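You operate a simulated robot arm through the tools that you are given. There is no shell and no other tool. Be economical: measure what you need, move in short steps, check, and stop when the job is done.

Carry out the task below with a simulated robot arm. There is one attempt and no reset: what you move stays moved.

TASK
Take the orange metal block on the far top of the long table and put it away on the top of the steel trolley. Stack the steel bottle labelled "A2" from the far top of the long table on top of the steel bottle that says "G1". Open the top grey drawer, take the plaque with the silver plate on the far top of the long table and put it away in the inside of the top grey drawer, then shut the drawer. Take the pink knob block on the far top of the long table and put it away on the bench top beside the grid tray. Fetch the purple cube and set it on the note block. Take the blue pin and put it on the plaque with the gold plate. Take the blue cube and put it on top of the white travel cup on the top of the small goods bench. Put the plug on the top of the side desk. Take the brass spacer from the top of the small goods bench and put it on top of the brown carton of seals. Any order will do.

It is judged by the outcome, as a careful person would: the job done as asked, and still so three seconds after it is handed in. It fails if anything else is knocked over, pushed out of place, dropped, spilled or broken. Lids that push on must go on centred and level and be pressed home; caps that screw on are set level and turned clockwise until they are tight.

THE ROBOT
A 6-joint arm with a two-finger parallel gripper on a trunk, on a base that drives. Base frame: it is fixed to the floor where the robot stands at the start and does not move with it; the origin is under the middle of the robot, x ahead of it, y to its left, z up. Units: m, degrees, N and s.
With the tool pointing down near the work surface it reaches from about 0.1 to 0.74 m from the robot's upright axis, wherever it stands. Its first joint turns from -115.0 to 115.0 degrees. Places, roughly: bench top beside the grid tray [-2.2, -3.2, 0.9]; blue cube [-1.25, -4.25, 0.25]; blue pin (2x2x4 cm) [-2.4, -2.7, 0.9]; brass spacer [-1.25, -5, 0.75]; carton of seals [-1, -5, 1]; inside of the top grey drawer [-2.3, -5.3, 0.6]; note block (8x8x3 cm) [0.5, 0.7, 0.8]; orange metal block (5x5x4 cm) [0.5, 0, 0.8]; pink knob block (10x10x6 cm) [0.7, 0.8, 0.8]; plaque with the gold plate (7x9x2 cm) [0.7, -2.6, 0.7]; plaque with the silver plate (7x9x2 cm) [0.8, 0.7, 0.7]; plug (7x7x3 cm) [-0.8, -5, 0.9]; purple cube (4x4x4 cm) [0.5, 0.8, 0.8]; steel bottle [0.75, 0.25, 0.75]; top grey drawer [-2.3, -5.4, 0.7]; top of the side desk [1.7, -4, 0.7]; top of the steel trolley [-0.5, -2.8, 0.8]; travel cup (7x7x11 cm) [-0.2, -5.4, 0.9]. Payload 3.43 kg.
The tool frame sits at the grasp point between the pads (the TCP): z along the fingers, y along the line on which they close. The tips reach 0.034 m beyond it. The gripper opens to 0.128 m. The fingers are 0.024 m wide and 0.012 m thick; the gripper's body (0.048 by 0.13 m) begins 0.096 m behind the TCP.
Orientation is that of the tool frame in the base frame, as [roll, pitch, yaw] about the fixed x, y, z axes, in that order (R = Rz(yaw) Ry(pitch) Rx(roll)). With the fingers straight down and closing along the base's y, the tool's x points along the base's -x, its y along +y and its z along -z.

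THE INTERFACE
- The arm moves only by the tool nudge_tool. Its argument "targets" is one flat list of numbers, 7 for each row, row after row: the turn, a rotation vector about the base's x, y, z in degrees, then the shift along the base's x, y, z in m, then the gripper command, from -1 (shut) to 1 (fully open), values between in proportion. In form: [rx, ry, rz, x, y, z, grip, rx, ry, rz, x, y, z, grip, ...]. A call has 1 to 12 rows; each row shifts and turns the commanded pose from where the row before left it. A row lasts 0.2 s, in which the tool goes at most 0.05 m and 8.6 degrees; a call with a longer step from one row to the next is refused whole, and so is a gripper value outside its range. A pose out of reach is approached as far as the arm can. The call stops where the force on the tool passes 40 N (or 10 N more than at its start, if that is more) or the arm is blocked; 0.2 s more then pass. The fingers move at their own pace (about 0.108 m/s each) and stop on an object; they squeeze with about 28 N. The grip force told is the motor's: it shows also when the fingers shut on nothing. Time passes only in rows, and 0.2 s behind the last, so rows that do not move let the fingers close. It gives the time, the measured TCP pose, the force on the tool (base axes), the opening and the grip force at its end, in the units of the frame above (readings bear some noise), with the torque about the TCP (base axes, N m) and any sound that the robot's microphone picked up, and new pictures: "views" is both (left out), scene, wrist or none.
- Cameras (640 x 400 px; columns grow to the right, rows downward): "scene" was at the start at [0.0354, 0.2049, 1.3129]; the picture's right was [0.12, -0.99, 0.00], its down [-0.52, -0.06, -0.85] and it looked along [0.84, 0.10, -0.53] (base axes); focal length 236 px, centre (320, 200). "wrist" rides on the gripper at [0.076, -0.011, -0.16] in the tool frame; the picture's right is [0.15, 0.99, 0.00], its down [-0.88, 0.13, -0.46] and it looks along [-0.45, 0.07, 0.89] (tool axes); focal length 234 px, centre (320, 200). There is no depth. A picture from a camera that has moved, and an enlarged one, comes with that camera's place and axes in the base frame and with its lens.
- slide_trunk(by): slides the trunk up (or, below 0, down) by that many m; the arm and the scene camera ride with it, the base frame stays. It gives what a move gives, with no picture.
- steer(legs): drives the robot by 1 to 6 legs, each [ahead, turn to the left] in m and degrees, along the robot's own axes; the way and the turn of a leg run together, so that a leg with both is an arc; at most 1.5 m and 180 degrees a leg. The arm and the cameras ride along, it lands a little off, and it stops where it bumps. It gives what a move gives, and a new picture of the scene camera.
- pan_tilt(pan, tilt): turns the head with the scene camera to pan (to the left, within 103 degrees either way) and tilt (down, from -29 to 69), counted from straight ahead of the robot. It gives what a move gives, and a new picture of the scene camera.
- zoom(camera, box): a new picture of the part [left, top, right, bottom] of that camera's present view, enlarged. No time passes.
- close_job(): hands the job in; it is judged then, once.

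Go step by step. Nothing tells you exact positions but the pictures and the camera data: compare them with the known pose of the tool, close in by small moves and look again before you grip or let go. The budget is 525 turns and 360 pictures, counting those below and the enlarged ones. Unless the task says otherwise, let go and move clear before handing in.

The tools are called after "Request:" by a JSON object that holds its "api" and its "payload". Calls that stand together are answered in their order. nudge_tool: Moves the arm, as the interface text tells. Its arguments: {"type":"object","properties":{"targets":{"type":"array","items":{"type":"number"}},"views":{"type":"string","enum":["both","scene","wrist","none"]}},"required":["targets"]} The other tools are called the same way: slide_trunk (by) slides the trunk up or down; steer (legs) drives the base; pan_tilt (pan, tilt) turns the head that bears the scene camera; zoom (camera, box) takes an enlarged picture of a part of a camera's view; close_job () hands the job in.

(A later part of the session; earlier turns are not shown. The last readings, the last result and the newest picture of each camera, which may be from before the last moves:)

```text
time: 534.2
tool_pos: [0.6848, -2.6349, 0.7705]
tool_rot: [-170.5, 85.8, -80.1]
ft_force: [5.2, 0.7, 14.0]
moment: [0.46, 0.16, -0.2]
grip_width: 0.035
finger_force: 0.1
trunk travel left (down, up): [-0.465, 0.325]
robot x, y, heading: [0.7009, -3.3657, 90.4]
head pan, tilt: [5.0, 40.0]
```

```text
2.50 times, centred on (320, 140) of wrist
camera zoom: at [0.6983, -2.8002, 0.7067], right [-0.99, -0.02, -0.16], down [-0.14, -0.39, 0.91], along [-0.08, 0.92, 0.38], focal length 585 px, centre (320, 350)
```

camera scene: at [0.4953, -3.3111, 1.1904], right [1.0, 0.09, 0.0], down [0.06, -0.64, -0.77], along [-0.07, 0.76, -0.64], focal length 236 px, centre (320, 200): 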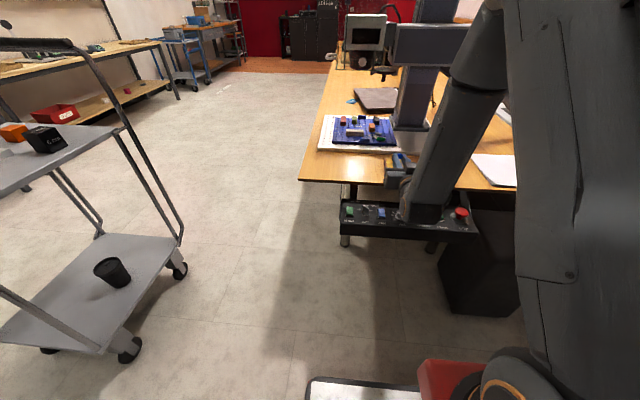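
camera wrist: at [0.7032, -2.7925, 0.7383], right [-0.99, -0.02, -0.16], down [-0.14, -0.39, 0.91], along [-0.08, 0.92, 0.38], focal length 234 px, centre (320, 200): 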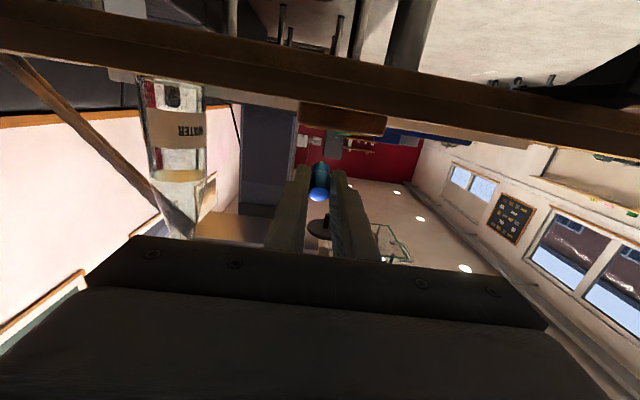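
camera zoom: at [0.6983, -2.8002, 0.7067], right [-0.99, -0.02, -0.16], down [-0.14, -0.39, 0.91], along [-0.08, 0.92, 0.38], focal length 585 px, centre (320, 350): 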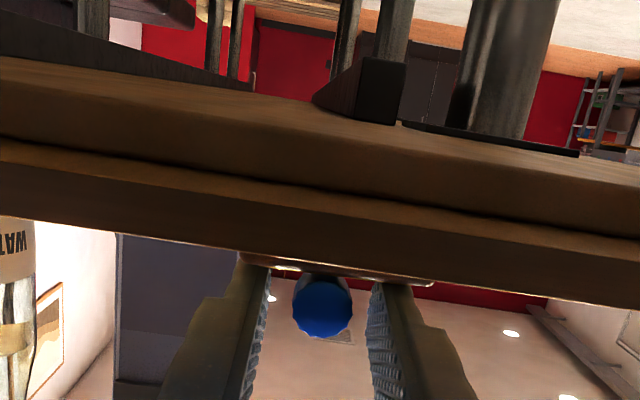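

The pin is lying on the plaque. I'll lift slightly and withdraw straight back.

Request:
{"api": "nudge_tool", "payload": {"targets": [0, 0, 0, 0, 0, 0.003, -0.4, 0, 0, 0, 0, 0, 0.003, -0.4, 0, 0, 0, 0, -0.015, 0, -0.4, 0, 0, 0, 0, -0.025, 0.002, -0.4, 0, 0, 0, 0, -0.03, 0.01, -0.4, 0, 0, 0, 0, -0.02, 0.03, -0.4, 0, 0, 0, 0, 0, 0.04, -0.4], "views": "scene"}}

Request:
{"api": "zoom", "payload": {"camera": "scene", "box": [360, 120, 440, 200]}}

```text
time: 535.9
tool_pos: [0.6837, -2.7227, 0.8541]
tool_rot: [-170.6, 85.7, -80.1]
ft_force: [-0.4, 0.4, 0.3]
moment: [0.02, 0.0, 0.0]
grip_width: 0.0382
finger_force: 0.1
out of reach, approached as far as the arm can: row 7
trunk travel left (down, up): [-0.465, 0.325]
robot x, y, heading: [0.6978, -3.3739, 90.1]
head pan, tilt: [5.0, 40.0]
camera scene: at [0.4953, -3.3106, 1.1903], right [1.0, 0.09, 0.0], down [0.06, -0.64, -0.77], along [-0.07, 0.76, -0.64], focal length 236 px, centre (320, 200)
```

scene: 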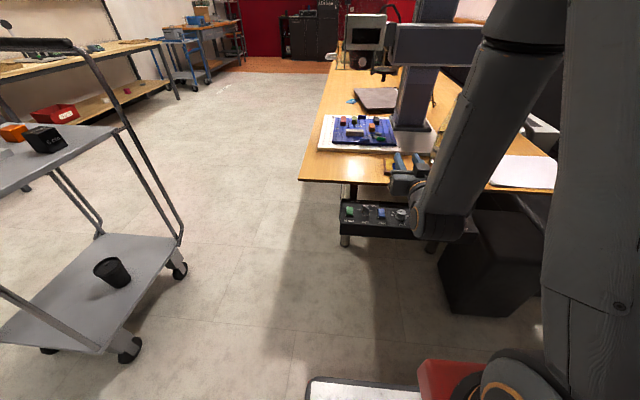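

```text
5.00 times, centred on (400, 160) of scene
camera zoom: at [0.4953, -3.3106, 1.1903], right [1.0, 0.09, 0.0], down [0.06, -0.64, -0.77], along [-0.07, 0.76, -0.64], focal length 1180 px, centre (-80, 400)
```

zoom: 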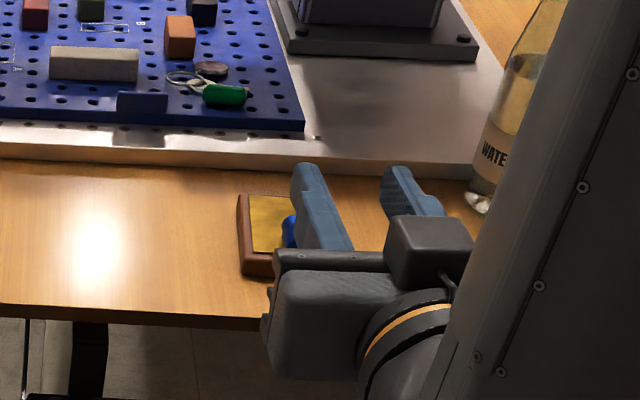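

Request:
{"api": "steer", "payload": {"legs": [[-0.25, 0]]}}

Request:
{"api": "zoom", "payload": {"camera": "scene", "box": [350, 60, 450, 160]}}

Request:
{"api": "nudge_tool", "payload": {"targets": [0, 0.7, 0.7, 0, 0, 0, -0.4, -8.5, 0, 0, 0, 0, 0.01, -0.4, -8.5, 0, 0, 0, 0, 0.01, -0.4, -8.5, 0, 0, 0, 0, 0.01, -0.4, -8.5, 0, 0, 0, -0.01, 0.01, -0.4, -8.5, 0, 0, 0, -0.01, 0.01, -0.4, -8.5, 0, 0, 0, -0.02, 0, -0.4, -8.5, 0, 0, 0, -0.02, 0, -0.4, -8.5, 0, 0, 0, -0.03, 0, -0.4, -8.5, 0, 0, 0, -0.03, 0, -0.4, -8.5, 0, 0, 0, -0.03, 0, -0.4, 0, 0, 0, 0, 0, 0, -0.4], "views": "none"}}

```text
time: 537.7
tool_pos: [0.6812, -2.9713, 0.8555]
tool_rot: [-170.4, 85.8, -79.6]
ft_force: [0.6, -0.8, 0.7]
moment: [0.0, 0.03, 0.03]
grip_width: 0.0383
finger_force: 0.0
trunk travel left (down, up): [-0.465, 0.325]
robot x, y, heading: [0.7, -3.622, 90.4]
head pan, tilt: [5.0, 40.0]
camera scene: at [0.4972, -3.5626, 1.1903], right [0.99, 0.1, 0.0], down [0.06, -0.64, -0.77], along [-0.08, 0.76, -0.64], focal length 236 px, centre (320, 200)
```

scene: 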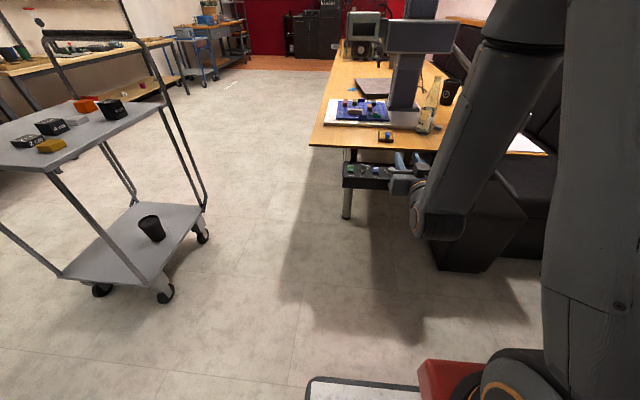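

```text
4.00 times, centred on (400, 110) of scene
camera zoom: at [0.4972, -3.5626, 1.1903], right [0.99, 0.1, 0.0], down [0.06, -0.64, -0.77], along [-0.08, 0.76, -0.64], focal length 944 px, centre (0, 560)
```

zoom: 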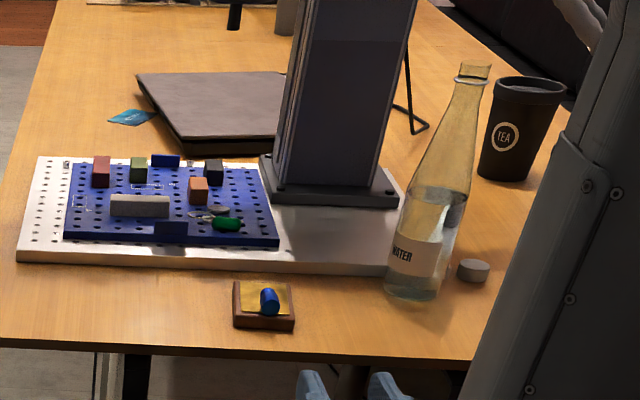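

```text
time: 540.3
tool_pos: [0.6826, -3.122, 0.9053]
tool_rot: [178.5, 0.7, -90.0]
ft_force: [0.5, 0.1, 0.6]
moment: [-0.03, -0.06, 0.03]
grip_width: 0.0383
finger_force: 0.1
trunk travel left (down, up): [-0.465, 0.325]
robot x, y, heading: [0.6955, -3.6207, 90.8]
head pan, tilt: [5.0, 40.0]
```

The pin lies safely on the plaque. I'll straighten, raise, and head north through the aisle to the long table.

Request:
{"api": "nudge_tool", "payload": {"targets": [-0.7, -1.5, 0, 0.005, -0.04, 0, -0.4, 0, 0, 0, 0.005, -0.04, 0, -0.4, 0, 0, 0, 0, -0.03, 0, -0.4], "views": "none"}}

Request:
{"api": "slide_trunk", "payload": {"by": 0.2}}

Request:
{"api": "steer", "payload": {"legs": [[0, 63.6], [0.738, 0], [0, -64.3]]}}

```text
time: 541.1
tool_pos: [0.6922, -3.2302, 0.9053]
tool_rot: [-179.9, 0.0, -89.9]
ft_force: [-0.6, 0.8, -0.2]
moment: [-0.03, 0.0, 0.01]
grip_width: 0.0384
finger_force: 0.1
trunk travel left (down, up): [-0.465, 0.325]
robot x, y, heading: [0.7024, -3.6188, 90.6]
head pan, tilt: [5.0, 40.0]
```

```text
time: 543.2
tool_pos: [0.6908, -3.2317, 1.1055]
tool_rot: [-180.0, 0.1, -89.9]
ft_force: [0.1, -0.4, 0.4]
moment: [-0.03, 0.02, -0.03]
grip_width: 0.0382
finger_force: 0.0
trunk travel left (down, up): [-0.665, 0.125]
robot x, y, heading: [0.6991, -3.6201, 90.7]
head pan, tilt: [5.0, 40.0]
```

```text
time: 552.9
tool_pos: [0.0369, -2.9209, 1.1058]
tool_rot: [-180.0, 0.1, -90.6]
ft_force: [0.2, -0.4, -0.7]
moment: [-0.02, 0.01, 0.0]
grip_width: 0.0383
finger_force: 0.2
trunk travel left (down, up): [-0.665, 0.125]
robot x, y, heading: [0.0392, -3.3111, 89.9]
head pan, tilt: [5.0, 40.0]
camera scene: at [-0.1617, -3.3053, 1.3903], right [1.0, 0.09, 0.0], down [0.06, -0.64, -0.77], along [-0.07, 0.76, -0.64], focal length 236 px, centre (320, 200)
```

scene: 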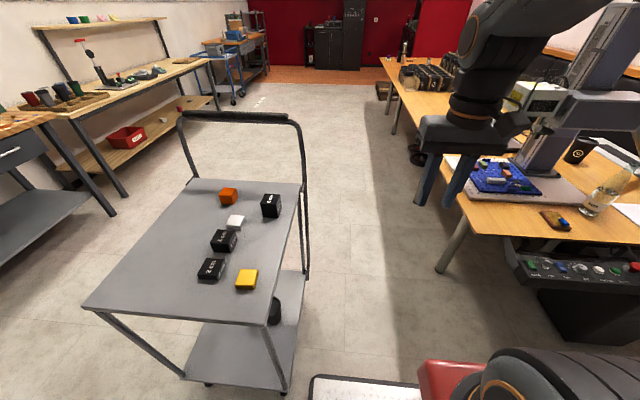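

Request:
{"api": "steer", "payload": {"legs": [[1.5, 0]]}}

```text
time: 560.2
tool_pos: [0.0401, -1.4368, 1.1048]
tool_rot: [179.9, 0.0, -90.7]
ft_force: [-0.4, 0.5, 0.3]
moment: [0.0, 0.01, 0.0]
grip_width: 0.0382
finger_force: 0.1
trunk travel left (down, up): [-0.665, 0.125]
robot x, y, heading: [0.0426, -1.8249, 90.2]
head pan, tilt: [5.0, 40.0]
camera scene: at [-0.1598, -1.8203, 1.3903], right [1.0, 0.09, 0.0], down [0.05, -0.64, -0.77], along [-0.07, 0.76, -0.64], focal length 236 px, centre (320, 200)
```

scene: 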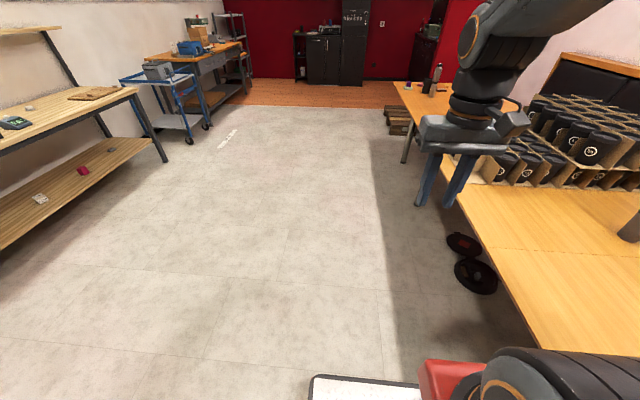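

Request:
{"api": "steer", "payload": {"legs": [[0, 2], [1.5, 0], [1.08, 0], [0, -92]]}}

Request:
{"api": "pan_tilt", "payload": {"pan": 0, "tilt": 45}}

```text
time: 577.0
tool_pos: [0.3086, 0.7466, 1.1048]
tool_rot: [-180.0, 0.1, -179.5]
ft_force: [0.2, -0.2, 0.0]
moment: [0.0, 0.02, 0.01]
grip_width: 0.0384
finger_force: 0.1
trunk travel left (down, up): [-0.665, 0.125]
robot x, y, heading: [-0.0828, 0.7353, 1.2]
head pan, tilt: [5.0, 40.0]
camera scene: at [-0.0785, 0.936, 1.3903], right [0.11, -0.99, 0.0], down [-0.64, -0.07, -0.77], along [0.76, 0.08, -0.64], focal length 236 px, centre (320, 200)
```

scene: 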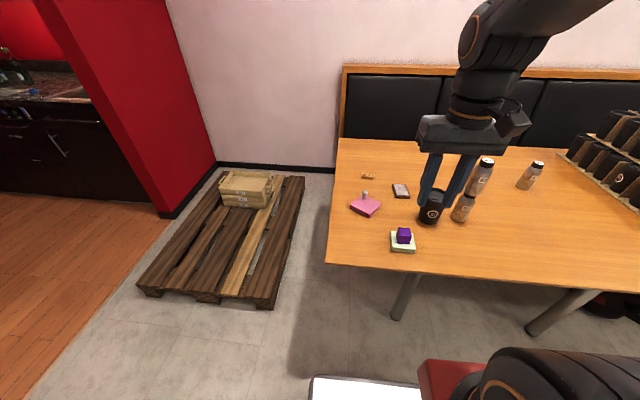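

```text
time: 577.7
tool_pos: [0.3071, 0.7459, 1.1058]
tool_rot: [180.0, 0.2, -179.5]
ft_force: [-0.5, 1.1, -0.2]
moment: [0.03, -0.01, -0.01]
grip_width: 0.0382
finger_force: 0.1
trunk travel left (down, up): [-0.665, 0.125]
robot x, y, heading: [-0.0789, 0.7371, 1.2]
head pan, tilt: [0.0, 45.0]
camera scene: at [-0.0817, 0.9285, 1.3831], right [0.02, -1.0, 0.0], down [-0.71, -0.01, -0.71], along [0.71, 0.01, -0.71], focal length 236 px, centre (320, 200)
```

scene: 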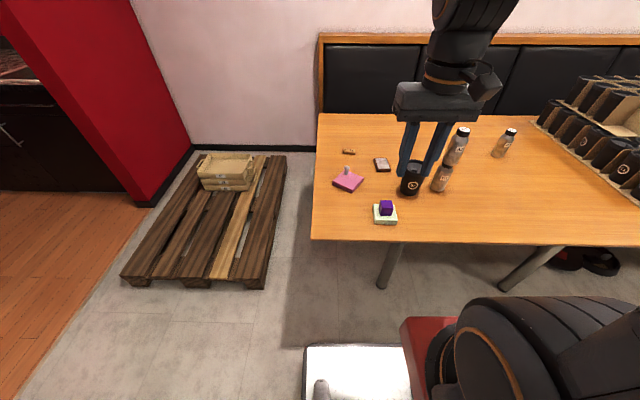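

Request:
{"api": "zoom", "payload": {"camera": "scene", "box": [310, 120, 450, 240]}}

```text
3.33 times, centred on (380, 180) of scene
camera zoom: at [-0.0817, 0.9285, 1.3831], right [0.02, -1.0, 0.0], down [-0.71, -0.01, -0.71], along [0.71, 0.01, -0.71], focal length 787 px, centre (120, 267)
```

zoom: 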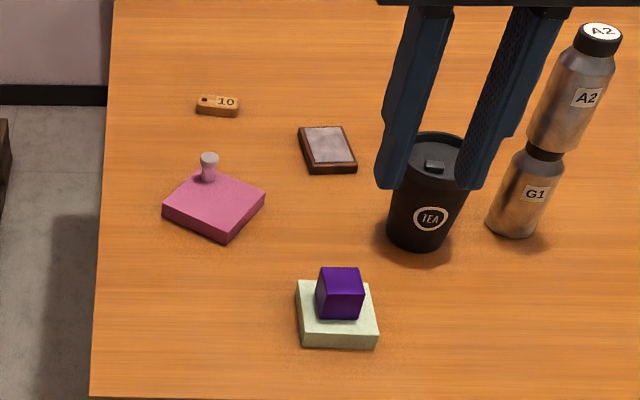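

All earlier placements still stand. The pink block's knob is at about (0.694, 0.834). I'll move 0.2 m closer.

Request:
{"api": "steer", "payload": {"legs": [[0.2, -1]]}}

Request:
{"api": "pan_tilt", "payload": {"pan": -10, "tilt": 50}}

Request:
{"api": "zoom", "payload": {"camera": "scene", "box": [230, 100, 370, 220]}}

```text
time: 579.2
tool_pos: [0.5083, 0.7405, 1.1059]
tool_rot: [-180.0, 0.1, 179.4]
ft_force: [-0.8, 0.6, 0.5]
moment: [0.0, -0.01, -0.01]
grip_width: 0.0383
finger_force: 0.0
trunk travel left (down, up): [-0.665, 0.125]
robot x, y, heading: [0.1179, 0.7363, -0.2]
head pan, tilt: [0.0, 45.0]
camera scene: at [0.1214, 0.9305, 1.3831], right [0.0, -1.0, 0.0], down [-0.71, 0.0, -0.71], along [0.71, 0.0, -0.71], focal length 236 px, centre (320, 200)
```

scene: 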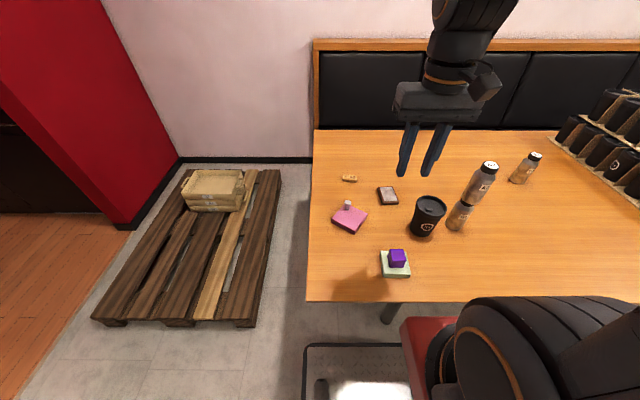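

```text
time: 580.0
tool_pos: [0.5079, 0.7405, 1.1043]
tool_rot: [-180.0, 0.1, 179.5]
ft_force: [0.1, -0.1, -0.2]
moment: [-0.02, -0.03, -0.02]
grip_width: 0.0385
finger_force: 0.0
trunk travel left (down, up): [-0.665, 0.125]
robot x, y, heading: [0.1204, 0.7344, 0.1]
head pan, tilt: [-10.0, 50.0]
camera scene: at [0.1161, 0.9172, 1.3762], right [-0.17, -0.99, 0.0], down [-0.75, 0.13, -0.64], along [0.63, -0.11, -0.77], focal length 236 px, centre (320, 200)
```

scene: 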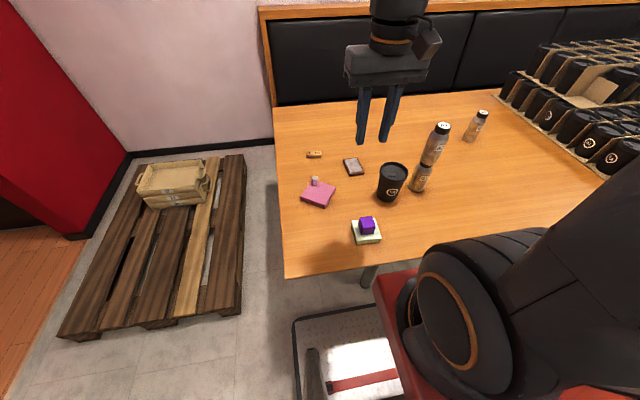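

```text
3.33 times, centred on (300, 160) of scene
camera zoom: at [0.1161, 0.9172, 1.3762], right [-0.17, -0.99, 0.0], down [-0.75, 0.13, -0.64], along [0.63, -0.11, -0.77], focal length 787 px, centre (387, 333)
```

zoom: 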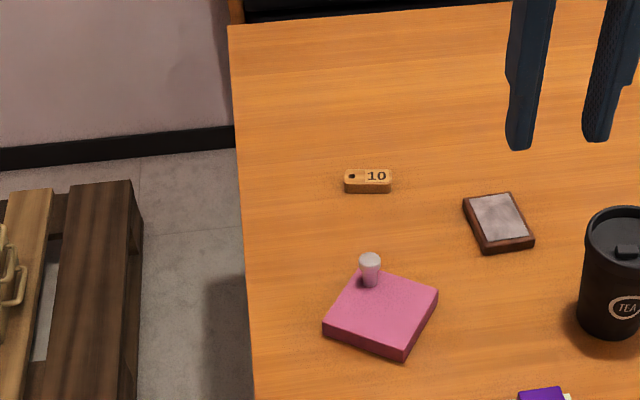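

Request:
{"api": "nudge_tool", "payload": {"targets": [0, 0, 8.2, 0.017, 0.0085, -0.018, -0.3, 0, 0, 8.2, 0.017, 0.0085, -0.018, -0.3, 0, 0, 8.2, 0.017, 0.0085, -0.018, -0.3, 0, 0, 8.2, 0.017, 0.0085, -0.018, -0.3, 0, 0, 8.2, 0.017, 0.0085, -0.018, -0.3, 0, 0, 8.2, 0.017, 0.0085, -0.018, -0.3, 0, 0, 8.2, 0.017, 0.0085, -0.018, -0.3, 0, 0, 8.2, 0.017, 0.0085, -0.018, -0.3, 0, 0, 8.2, 0.017, 0.0085, -0.018, -0.3, 0, 0, 8.2, 0.017, 0.0085, -0.018, -0.3, 0, 0, 8, 0.017, 0.0085, -0.018, -0.3, 0, 0, 0, 0, 0, 0, -0.3], "views": "wrist"}}

Request:
{"api": "zoom", "payload": {"camera": "wrist", "box": [260, 90, 400, 190]}}

```text
time: 582.6
tool_pos: [0.6951, 0.8337, 0.9067]
tool_rot: [179.9, 0.1, -90.4]
ft_force: [0.3, -1.3, 0.7]
moment: [0.0, -0.02, -0.01]
grip_width: 0.0445
finger_force: 0.1
trunk travel left (down, up): [-0.665, 0.125]
robot x, y, heading: [0.1176, 0.734, -0.1]
head pan, tilt: [-10.0, 50.0]
camera wrist: at [0.706, 0.7575, 1.0661], right [-0.99, -0.14, 0.0], down [-0.12, 0.88, 0.46], along [-0.06, 0.45, -0.89], focal length 234 px, centre (320, 200)
```

wrist: 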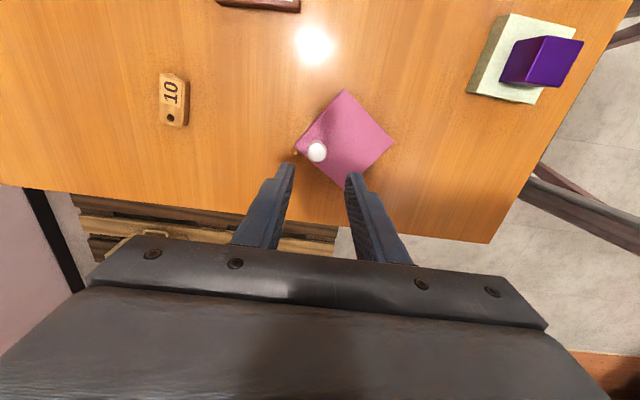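

```text
4.00 times, centred on (330, 140) of wrist
camera zoom: at [0.706, 0.7575, 1.0661], right [-0.99, -0.14, 0.0], down [-0.12, 0.88, 0.46], along [-0.06, 0.45, -0.89], focal length 937 px, centre (280, 440)
```

zoom: 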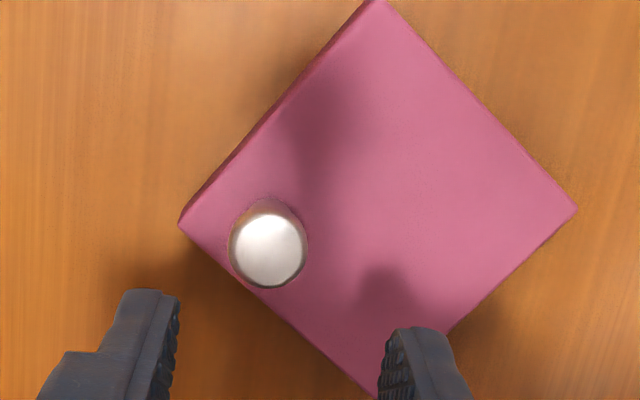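

Request:
{"api": "nudge_tool", "payload": {"targets": [0, 0, 8, 0.003, -0.001, -0.03, -0.3, 0, 0, 8, 0, 0, -0.03, -0.3, 0, 0, 0, 0, 0, -0.03, -0.3, 0, 0, 0, 0, 0, -0.008, -0.3, 0, 0, 0, 0, 0, 0, -0.3], "views": "wrist"}}

Request:
{"api": "zoom", "payload": {"camera": "wrist", "box": [260, 120, 380, 220]}}

Request:
{"api": "zoom", "payload": {"camera": "scene", "box": [270, 110, 370, 220]}}

```text
time: 583.8
tool_pos: [0.6952, 0.8325, 0.8085]
tool_rot: [180.0, 0.1, -74.5]
ft_force: [0.4, -0.3, -0.2]
moment: [0.0, -0.01, 0.01]
grip_width: 0.0449
finger_force: 0.0
trunk travel left (down, up): [-0.665, 0.125]
robot x, y, heading: [0.1205, 0.7385, -0.0]
head pan, tilt: [-10.0, 50.0]
camera wrist: at [0.7277, 0.7619, 0.9684], right [-0.91, -0.41, 0.0], down [-0.36, 0.81, 0.46], along [-0.18, 0.42, -0.89], focal length 234 px, centre (320, 200)
```

wrist: 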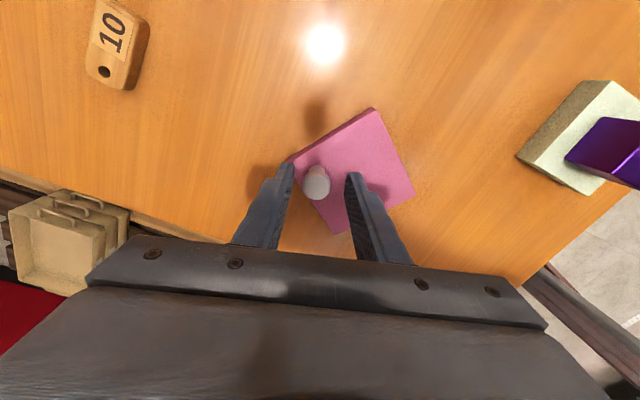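

```text
4.00 times, centred on (320, 170) of wrist
camera zoom: at [0.7277, 0.7619, 0.9684], right [-0.91, -0.41, 0.0], down [-0.36, 0.81, 0.46], along [-0.18, 0.42, -0.89], focal length 937 px, centre (320, 320)
```

zoom: 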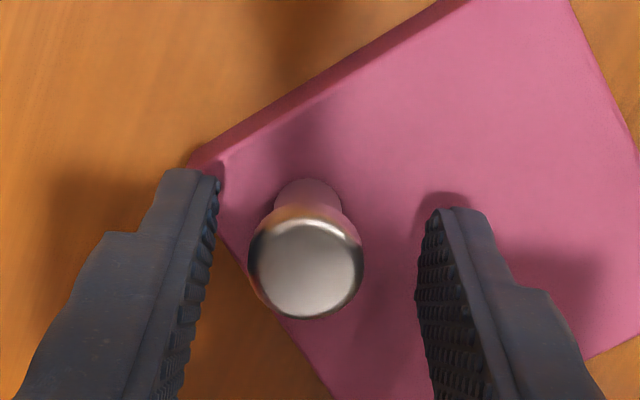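

```text
3.64 times, centred on (320, 165) of scene
camera zoom: at [0.1161, 0.9172, 1.3762], right [-0.17, -0.98, 0.0], down [-0.75, 0.13, -0.64], along [0.63, -0.11, -0.77], focal length 858 px, centre (320, 327)
```

zoom: 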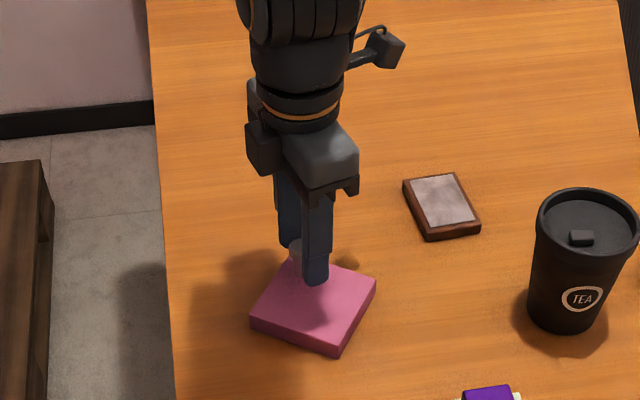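

Request:
{"api": "nudge_tool", "payload": {"targets": [0, 0, 0, 0.002, 0.001, -0.006, -0.3, 0, 0, 0, 0, 0, 0, -0.6, 0, 0, 0, 0, 0, 0, -0.85, 0, 0, 0, 0, 0, 0, -1, 0, 0, 0, 0, 0, 0, -1, 0, 0, 0, 0, 0, 0.02, -1, 0, 0, 0, 0, 0, 0.04, -1, 0, 0, 0, 0, 0, 0, -1], "views": "wrist"}}

Request:
{"api": "zoom", "payload": {"camera": "scene", "box": [270, 100, 370, 210]}}

```text
time: 585.6
tool_pos: [0.698, 0.8335, 0.8602]
tool_rot: [180.0, 0.1, -74.5]
ft_force: [0.9, -1.1, -1.8]
moment: [0.01, -0.03, 0.0]
grip_width: 0.0225
finger_force: 28.0
trunk travel left (down, up): [-0.665, 0.125]
robot x, y, heading: [0.1196, 0.7374, 0.1]
head pan, tilt: [-10.0, 50.0]
camera wrist: at [0.7288, 0.763, 1.0214], right [-0.91, -0.41, 0.0], down [-0.36, 0.81, 0.46], along [-0.19, 0.42, -0.89], focal length 234 px, centre (320, 200)
```

wrist: 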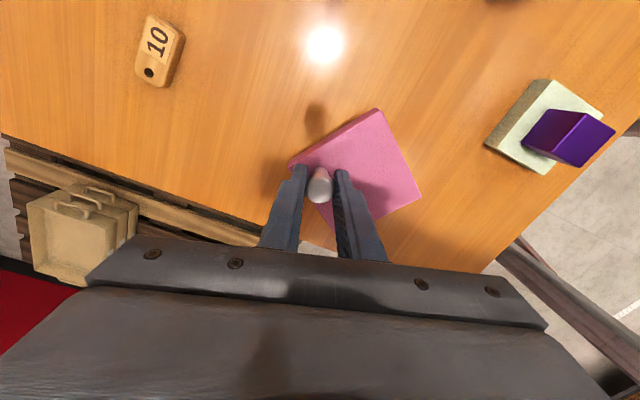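

```text
3.64 times, centred on (320, 155) of scene
camera zoom: at [0.1162, 0.9172, 1.3761], right [-0.17, -0.98, 0.0], down [-0.75, 0.13, -0.64], along [0.63, -0.11, -0.77], focal length 858 px, centre (320, 364)
```

zoom: 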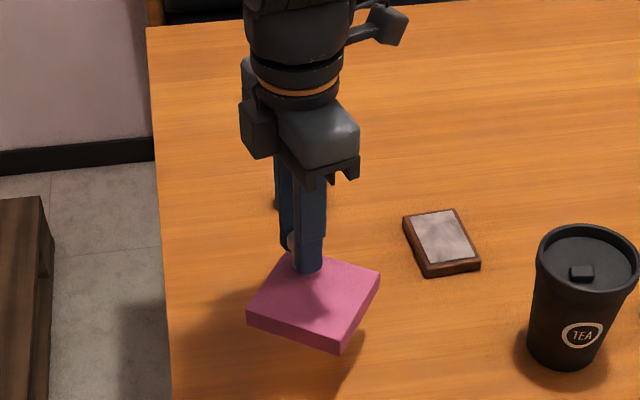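

The pink block is lifted level. I'll retract and take it to the bench beside the grid tray, where there's free space near (-2.33, -3.43).

Request:
{"api": "nudge_tool", "payload": {"targets": [0, 0, 0, 0, 0, 0.045, -1, 0, 0, 0, 0, 0, 0.045, -1, 0, 0, 0, 0, 0, 0.045, -1, 0, 0, 0, 0, 0, 0.045, -1, 0, 0, 0, 0, 0, 0.045, -1, 0, 0, 0, -0.04, -0.01, 0.02, -1, 0, 0, 0, -0.04, -0.01, 0, -1, 0, 0, 0, -0.04, -0.015, 0, -1, 0, 0, 0, -0.04, -0.015, 0, -1, 0, 0, 0, -0.03, -0.015, 0, -1], "views": "none"}}

Request:
{"api": "zoom", "payload": {"camera": "scene", "box": [290, 110, 430, 220]}}

```text
time: 587.8
tool_pos: [0.51, 0.7715, 1.1066]
tool_rot: [-179.9, 0.1, -74.5]
ft_force: [0.0, 0.5, -1.8]
moment: [-0.01, 0.0, -0.01]
grip_width: 0.0223
finger_force: 28.4
trunk travel left (down, up): [-0.665, 0.125]
robot x, y, heading: [0.1183, 0.7406, 0.1]
head pan, tilt: [-10.0, 50.0]
```

```text
3.64 times, centred on (360, 165) of scene
camera zoom: at [0.1166, 0.9173, 1.3761], right [-0.17, -0.98, 0.0], down [-0.75, 0.13, -0.64], along [0.63, -0.11, -0.77], focal length 858 px, centre (174, 327)
```

zoom: 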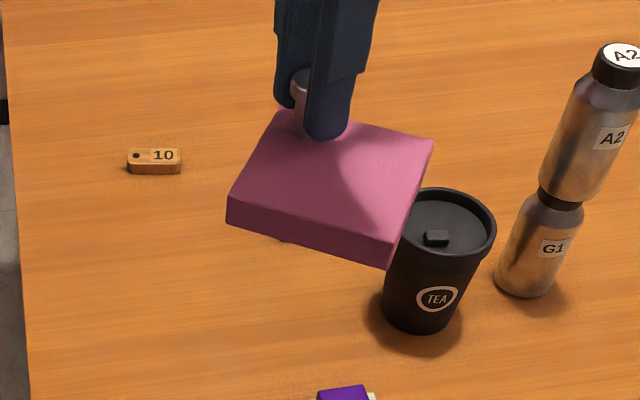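

Request:
{"api": "steer", "payload": {"legs": [[-0.25, 0], [0, -109.5], [1.5, 0], [1.5, 0]]}}

Request:
{"api": "pan_tilt", "payload": {"pan": 0, "tilt": 35}}

```text
time: 608.4
tool_pos: [-1.2383, -2.501, 1.1073]
tool_rot: [180.0, 0.1, 177.2]
ft_force: [-0.2, -0.3, -1.0]
moment: [0.01, -0.03, -0.02]
grip_width: 0.0223
finger_force: 28.1
trunk travel left (down, up): [-0.665, 0.125]
robot x, y, heading: [-1.1514, -2.1181, -107.9]
head pan, tilt: [-10.0, 50.0]
camera scene: at [-0.9753, -2.1745, 1.3762], right [-0.88, 0.47, 0.0], down [0.36, 0.68, -0.64], along [-0.3, -0.57, -0.77], focal length 236 px, centre (320, 200)
```

scene: 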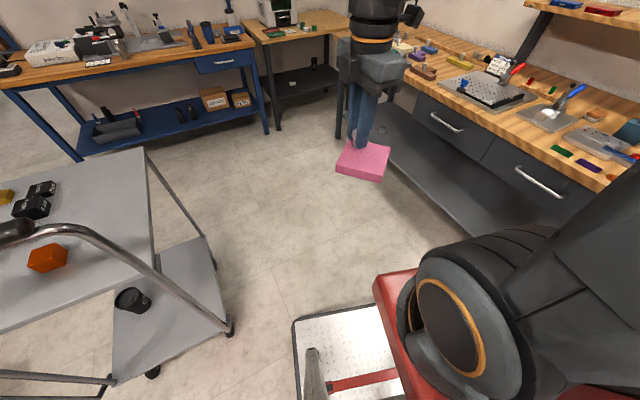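

```text
time: 609.2
tool_pos: [-1.238, -2.5011, 1.1059]
tool_rot: [-179.9, 0.1, 177.4]
ft_force: [-0.4, 0.4, -0.8]
moment: [-0.07, -0.02, 0.01]
grip_width: 0.0223
finger_force: 27.9
trunk travel left (down, up): [-0.665, 0.125]
robot x, y, heading: [-1.1538, -2.1189, -108.2]
head pan, tilt: [0.0, 35.0]
camera scene: at [-0.9664, -2.1903, 1.3978], right [-0.95, 0.31, 0.0], down [0.18, 0.55, -0.82], along [-0.26, -0.78, -0.57], focal length 236 px, centre (320, 200)
```

scene: 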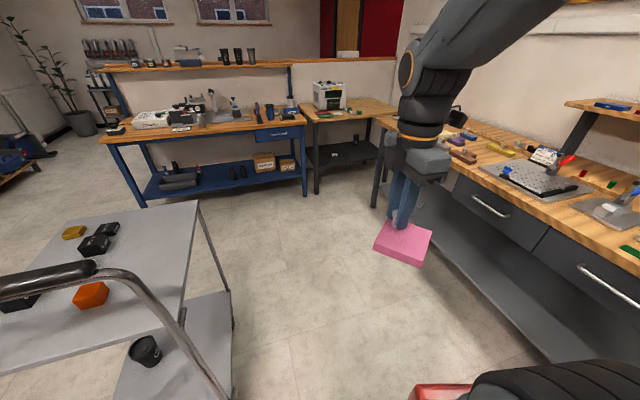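

Request:
{"api": "steer", "payload": {"legs": [[0, 7.2], [1.3, 0], [0, -79.1]]}}

Request:
{"api": "pan_tilt", "payload": {"pan": 0, "tilt": 40}}

Request:
{"api": "zoom", "payload": {"camera": "scene", "box": [200, 120, 460, 260]}}

```text
time: 619.8
tool_pos: [-1.7901, -3.4348, 1.106]
tool_rot: [179.9, 0.1, 104.5]
ft_force: [0.6, 0.5, -1.1]
moment: [0.01, 0.04, 0.03]
grip_width: 0.0225
finger_force: 27.7
trunk travel left (down, up): [-0.665, 0.125]
robot x, y, heading: [-1.3957, -3.406, 178.9]
head pan, tilt: [0.0, 35.0]
camera scene: at [-1.4113, -3.6031, 1.3979], right [0.02, 1.0, 0.0], down [0.57, -0.01, -0.82], along [-0.82, 0.01, -0.57], focal length 236 px, centre (320, 200)
```

scene: 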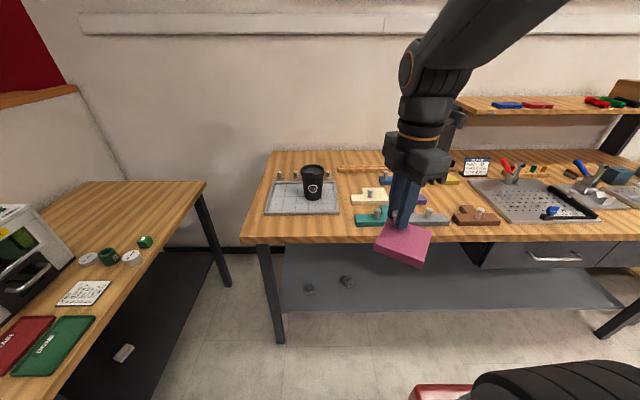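

```text
time: 620.4
tool_pos: [-1.7892, -3.4352, 1.1072]
tool_rot: [-180.0, 0.1, 104.4]
ft_force: [0.7, 0.0, -1.5]
moment: [-0.04, 0.03, 0.0]
grip_width: 0.0224
finger_force: 28.3
trunk travel left (down, up): [-0.665, 0.125]
robot x, y, heading: [-1.4025, -3.407, 178.9]
head pan, tilt: [0.0, 40.0]
camera scene: at [-1.4083, -3.6031, 1.3904], right [0.02, 1.0, 0.0], down [0.64, -0.01, -0.77], along [-0.77, 0.01, -0.64], focal length 236 px, centre (320, 200)
```

scene: 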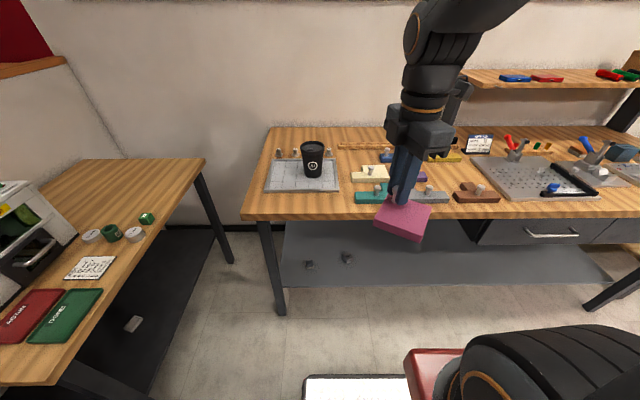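

```text
2.46 times, centred on (330, 190) of scene
camera zoom: at [-1.4083, -3.6031, 1.3904], right [0.02, 1.0, 0.0], down [0.64, -0.01, -0.77], along [-0.77, 0.01, -0.64], focal length 581 px, centre (295, 225)
```

zoom: 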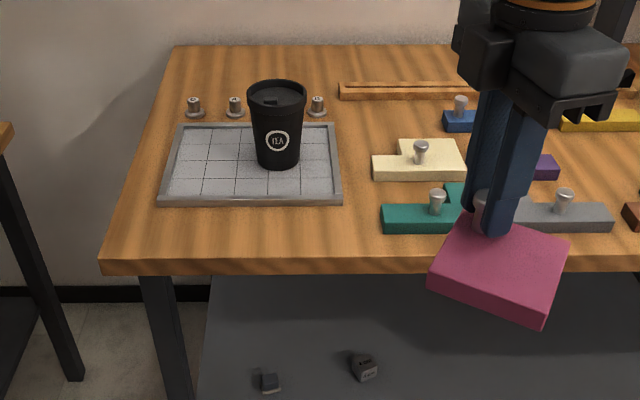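

I've picked the free spot: centre (-2.32, -3.44). I'll drive in, square the block up with the bench, and hover over it.

Request:
{"api": "steer", "payload": {"legs": [[0.3, 0]]}}

Request:
{"api": "nudge_tool", "payload": {"targets": [0, 0, -7.7, -0.03, 0, 0, -1, 0, 0, -7.7, -0.03, 0, 0, -1, 0, 0, -7.7, -0.03, 0, 0, -1, 0, 0, -7.7, -0.03, 0, 0, -1, 0, 0, -7.7, -0.03, 0, 0, -1, 0, 0, -7.7, -0.03, 0.005, 0, -1, 0, 0, -7.7, -0.03, 0.005, 0, -1, 0, 0, 0, -0.03, 0.005, 0, -1], "views": "both"}}

Request:
{"api": "zoom", "payload": {"camera": "scene", "box": [260, 120, 460, 270]}}

```text
time: 622.5
tool_pos: [-2.0898, -3.432, 1.1075]
tool_rot: [-180.0, 0.1, 104.7]
ft_force: [-0.6, -0.2, -1.1]
moment: [-0.01, 0.04, 0.02]
grip_width: 0.0226
finger_force: 27.5
trunk travel left (down, up): [-0.665, 0.125]
robot x, y, heading: [-1.7004, -3.4024, 179.2]
head pan, tilt: [0.0, 40.0]
camera scene: at [-1.7069, -3.5988, 1.3904], right [0.01, 1.0, 0.0], down [0.64, -0.01, -0.77], along [-0.77, 0.01, -0.64], focal length 236 px, centre (320, 200)
```

scene: 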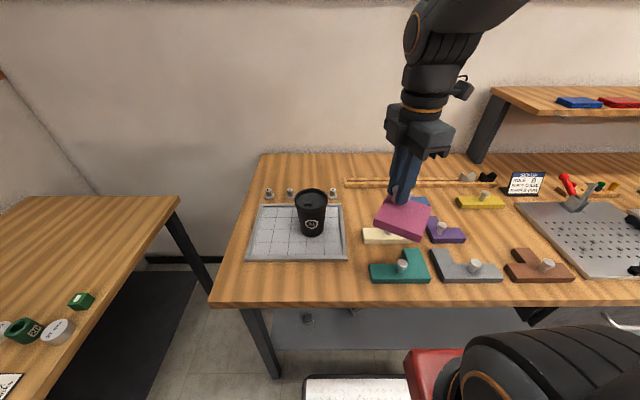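

```text
time: 624.3
tool_pos: [-2.3283, -3.4167, 1.1077]
tool_rot: [179.9, 0.1, 50.8]
ft_force: [-0.2, 0.0, -0.9]
moment: [0.0, 0.08, 0.0]
grip_width: 0.0226
finger_force: 27.8
trunk travel left (down, up): [-0.665, 0.125]
robot x, y, heading: [-1.6973, -3.4046, 179.4]
head pan, tilt: [0.0, 40.0]
camera scene: at [-1.7067, -3.5989, 1.3903], right [0.01, 1.0, 0.0], down [0.64, -0.01, -0.77], along [-0.77, 0.01, -0.64], focal length 236 px, centre (320, 200)
camera wrist: at [-2.2893, -3.3524, 1.2666], right [0.86, -0.51, 0.0], down [-0.46, -0.76, 0.46], along [-0.23, -0.39, -0.89], focal length 234 px, centre (320, 200)
```

scene: 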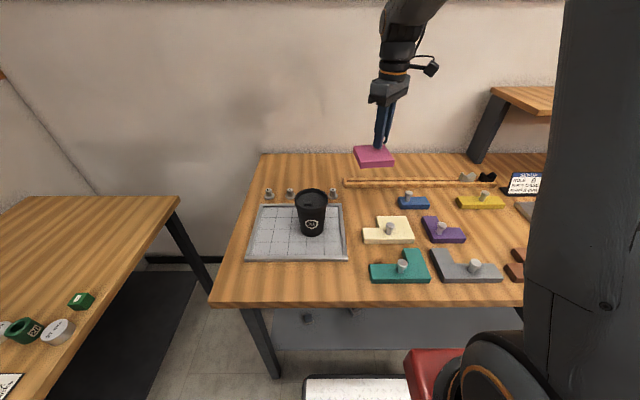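
wrist: 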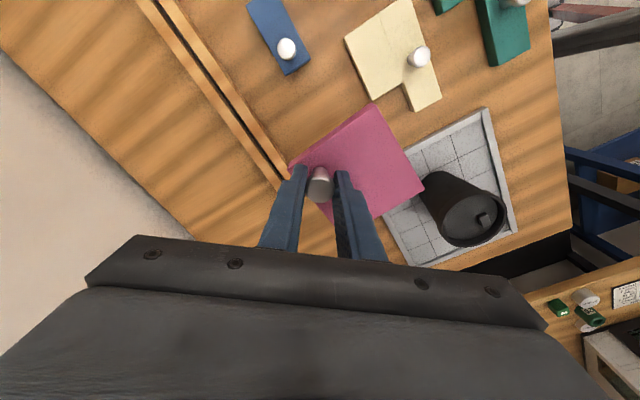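

```text
2.67 times, centred on (360, 195) of scene
camera zoom: at [-1.7067, -3.5989, 1.3903], right [0.01, 1.0, 0.0], down [0.64, -0.01, -0.77], along [-0.77, 0.01, -0.64], focal length 629 px, centre (213, 213)
```

zoom: 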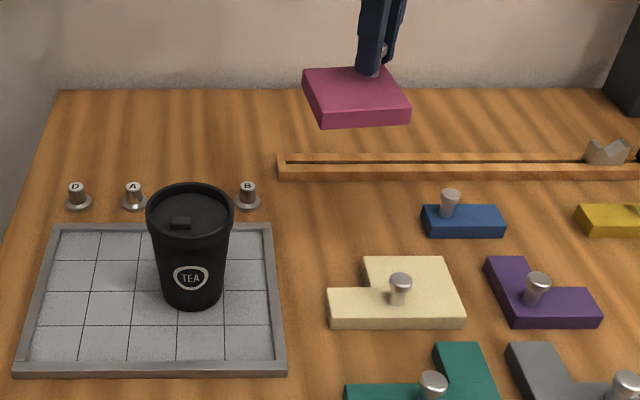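

Request:
{"api": "nudge_tool", "payload": {"targets": [0, 0, -5.3, -0.011, 0.019, -0.03, -1, 0, 0, 0, 0, 0, -0.04, -1, 0, 0, 0, 0, 0, -0.04, -1, 0, 0, 0, 0, 0, -0.03, -1, 0, 0, 0, 0, 0, 0, -1], "views": "wrist"}}

Request:
{"api": "zoom", "payload": {"camera": "scene", "box": [260, 120, 460, 270]}}

```text
time: 625.5
tool_pos: [-2.3379, -3.3984, 0.9664]
tool_rot: [-179.9, 0.0, 45.6]
ft_force: [0.2, 1.0, -1.1]
moment: [0.08, 0.02, 0.05]
grip_width: 0.0224
finger_force: 27.9
trunk travel left (down, up): [-0.665, 0.125]
robot x, y, heading: [-1.6982, -3.401, 179.5]
head pan, tilt: [0.0, 40.0]
camera wrist: at [-2.2927, -3.337, 1.1255], right [0.81, -0.59, 0.0], down [-0.52, -0.72, 0.46], along [-0.27, -0.37, -0.89], focal length 234 px, centre (320, 200)
```

wrist: 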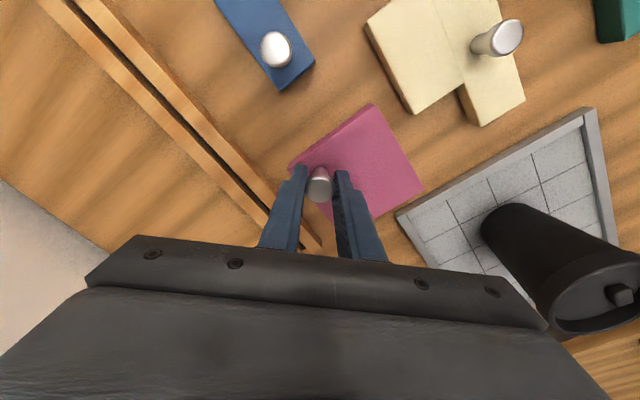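

```text
2.67 times, centred on (360, 195) of scene
camera zoom: at [-1.7071, -3.5988, 1.3904], right [0.01, 1.0, 0.0], down [0.64, -0.01, -0.77], along [-0.77, 0.01, -0.64], focal length 629 px, centre (213, 213)
```

zoom: 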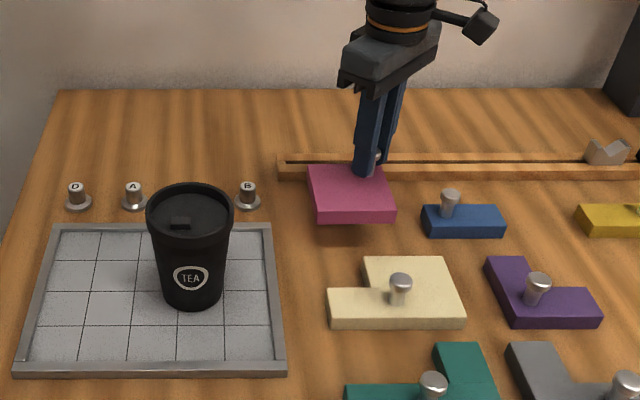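

Request:
{"api": "nudge_tool", "payload": {"targets": [0, 0, 0, 0, 0, -0.015, -1, 0, 0, 0, 0, 0, -0.012, -1, 0, 0, 0, 0, 0, -0.006, -1, 0, 0, 0, 0, 0, 0, -1], "views": "none"}}

Request:
{"api": "zoom", "payload": {"camera": "scene", "box": [260, 150, 440, 270]}}

```text
time: 626.5
tool_pos: [-2.3411, -3.3983, 0.9343]
tool_rot: [179.9, 0.1, 45.6]
ft_force: [0.2, -0.2, -1.3]
moment: [0.02, 0.02, -0.03]
grip_width: 0.0224
finger_force: 27.7
trunk travel left (down, up): [-0.665, 0.125]
robot x, y, heading: [-1.6971, -3.4037, 179.5]
head pan, tilt: [0.0, 40.0]
```

```text
3.33 times, centred on (350, 210) of scene
camera zoom: at [-1.7071, -3.5988, 1.3903], right [0.01, 1.0, 0.0], down [0.64, -0.01, -0.77], along [-0.77, 0.01, -0.64], focal length 787 px, centre (220, 167)
```

zoom: 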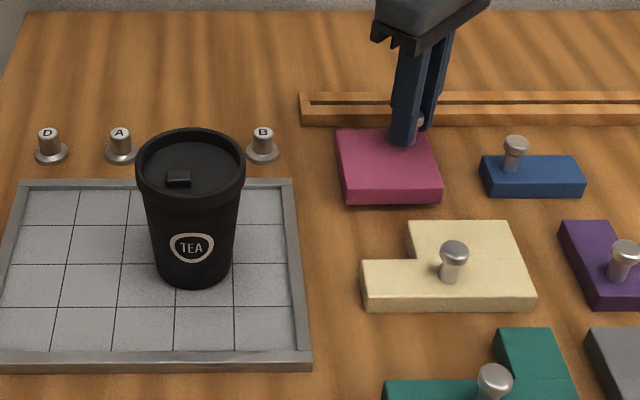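

Request:
{"api": "nudge_tool", "payload": {"targets": [0, 0, 0, 0, 0, -0.002, -1, 0, 0, 0, 0, 0, -0.002, -1, 0, 0, 0, 0, 0, -0.001, -1, 0, 0, 0, 0, 0, 0, -1], "views": "none"}}

```text
time: 627.5
tool_pos: [-2.3394, -3.3975, 0.9295]
tool_rot: [179.9, 0.1, 45.6]
ft_force: [-0.6, 0.0, -0.9]
moment: [0.01, 0.03, -0.02]
grip_width: 0.0226
finger_force: 27.6
trunk travel left (down, up): [-0.665, 0.125]
robot x, y, heading: [-1.697, -3.4034, 179.0]
head pan, tilt: [0.0, 40.0]
```

Request:
{"api": "nudge_tool", "payload": {"targets": [0, 0, 0, 0, 0, -0.0015, -1, 0, 0, 0, 0, 0, -0.0015, -1, 0, 0, 0, 0, 0, 0, -1], "views": "none"}}

```text
time: 628.3
tool_pos: [-2.341, -3.397, 0.9255]
tool_rot: [-179.9, 0.0, 45.6]
ft_force: [0.0, 0.2, -2.0]
moment: [0.01, 0.05, 0.02]
grip_width: 0.0226
finger_force: 27.8
trunk travel left (down, up): [-0.665, 0.125]
robot x, y, heading: [-1.6997, -3.4041, 179.2]
head pan, tilt: [0.0, 40.0]
```

Request:
{"api": "nudge_tool", "payload": {"targets": [0, 0, 0, 0, 0, -0.0015, -1, 0, 0, 0, 0, 0, -0.0015, -1, 0, 0, 0, 0, 0, 0, -1], "views": "none"}}

```text
time: 629.1
tool_pos: [-2.3405, -3.398, 0.9243]
tool_rot: [-179.9, 0.2, 45.7]
ft_force: [-1.2, 2.1, 6.7]
moment: [0.13, -0.11, 0.02]
grip_width: 0.0223
finger_force: 28.0
trunk travel left (down, up): [-0.665, 0.125]
robot x, y, heading: [-1.6976, -3.4049, 179.4]
head pan, tilt: [0.0, 40.0]
```

Contact. I'll release and rise.

Request:
{"api": "nudge_tool", "payload": {"targets": [0, 0, 0, 0, 0, 0, -0.5, 0, 0, 0, 0, 0, 0, -0.3, 0, 0, 0, 0, 0, 0, -0.3, 0, 0, 0, 0, 0, 0.04, -0.3, 0, 0, 0, 0, 0, 0.05, -0.3, 0, 0, 0, 0, 0, 0.05, -0.3, 0, 0, 7.5, 0.04, 0, 0.03, -0.3, 0, 0, -7.5, 0.04, 0, 0, -0.3, 0, 0, -7.5, 0.04, 0, 0, -0.3, 0, 0, -7.5, 0.04, 0, 0, -0.3, 0, 0, -7.5, 0.04, 0, 0, -0.3, 0, 0, -7.5, 0.04, 0, 0, -0.3], "views": "scene"}}

Request:
{"api": "zoom", "payload": {"camera": "scene", "box": [260, 150, 440, 270]}}

```text
time: 631.7
tool_pos: [-2.0971, -3.399, 1.0918]
tool_rot: [180.0, 0.1, 15.4]
ft_force: [-0.3, -0.1, -1.1]
moment: [0.04, -0.09, -0.02]
grip_width: 0.0445
finger_force: 0.0
trunk travel left (down, up): [-0.665, 0.125]
robot x, y, heading: [-1.6976, -3.4033, 179.3]
head pan, tilt: [0.0, 40.0]
camera scene: at [-1.7077, -3.5988, 1.3903], right [0.01, 1.0, 0.0], down [0.64, -0.01, -0.77], along [-0.77, 0.01, -0.64], focal length 236 px, centre (320, 200)
```

scene: 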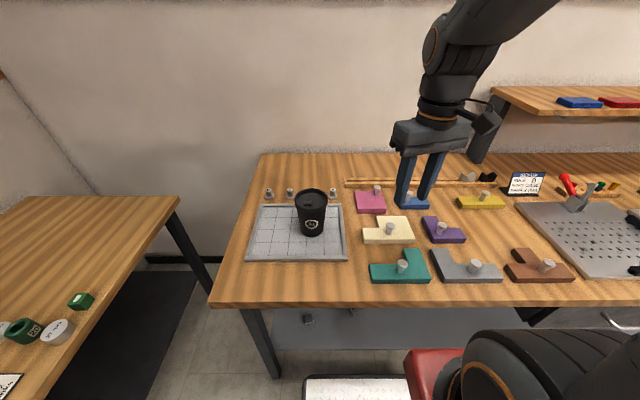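

```text
3.33 times, centred on (350, 210) of scene
camera zoom: at [-1.7077, -3.5988, 1.3903], right [0.01, 1.0, 0.0], down [0.64, -0.01, -0.77], along [-0.77, 0.01, -0.64], focal length 787 px, centre (220, 167)
```

zoom: 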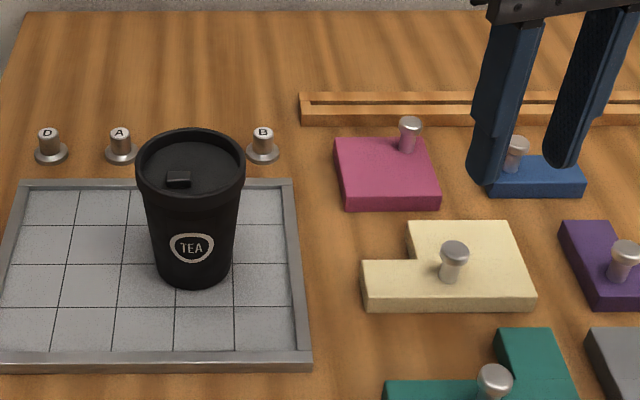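

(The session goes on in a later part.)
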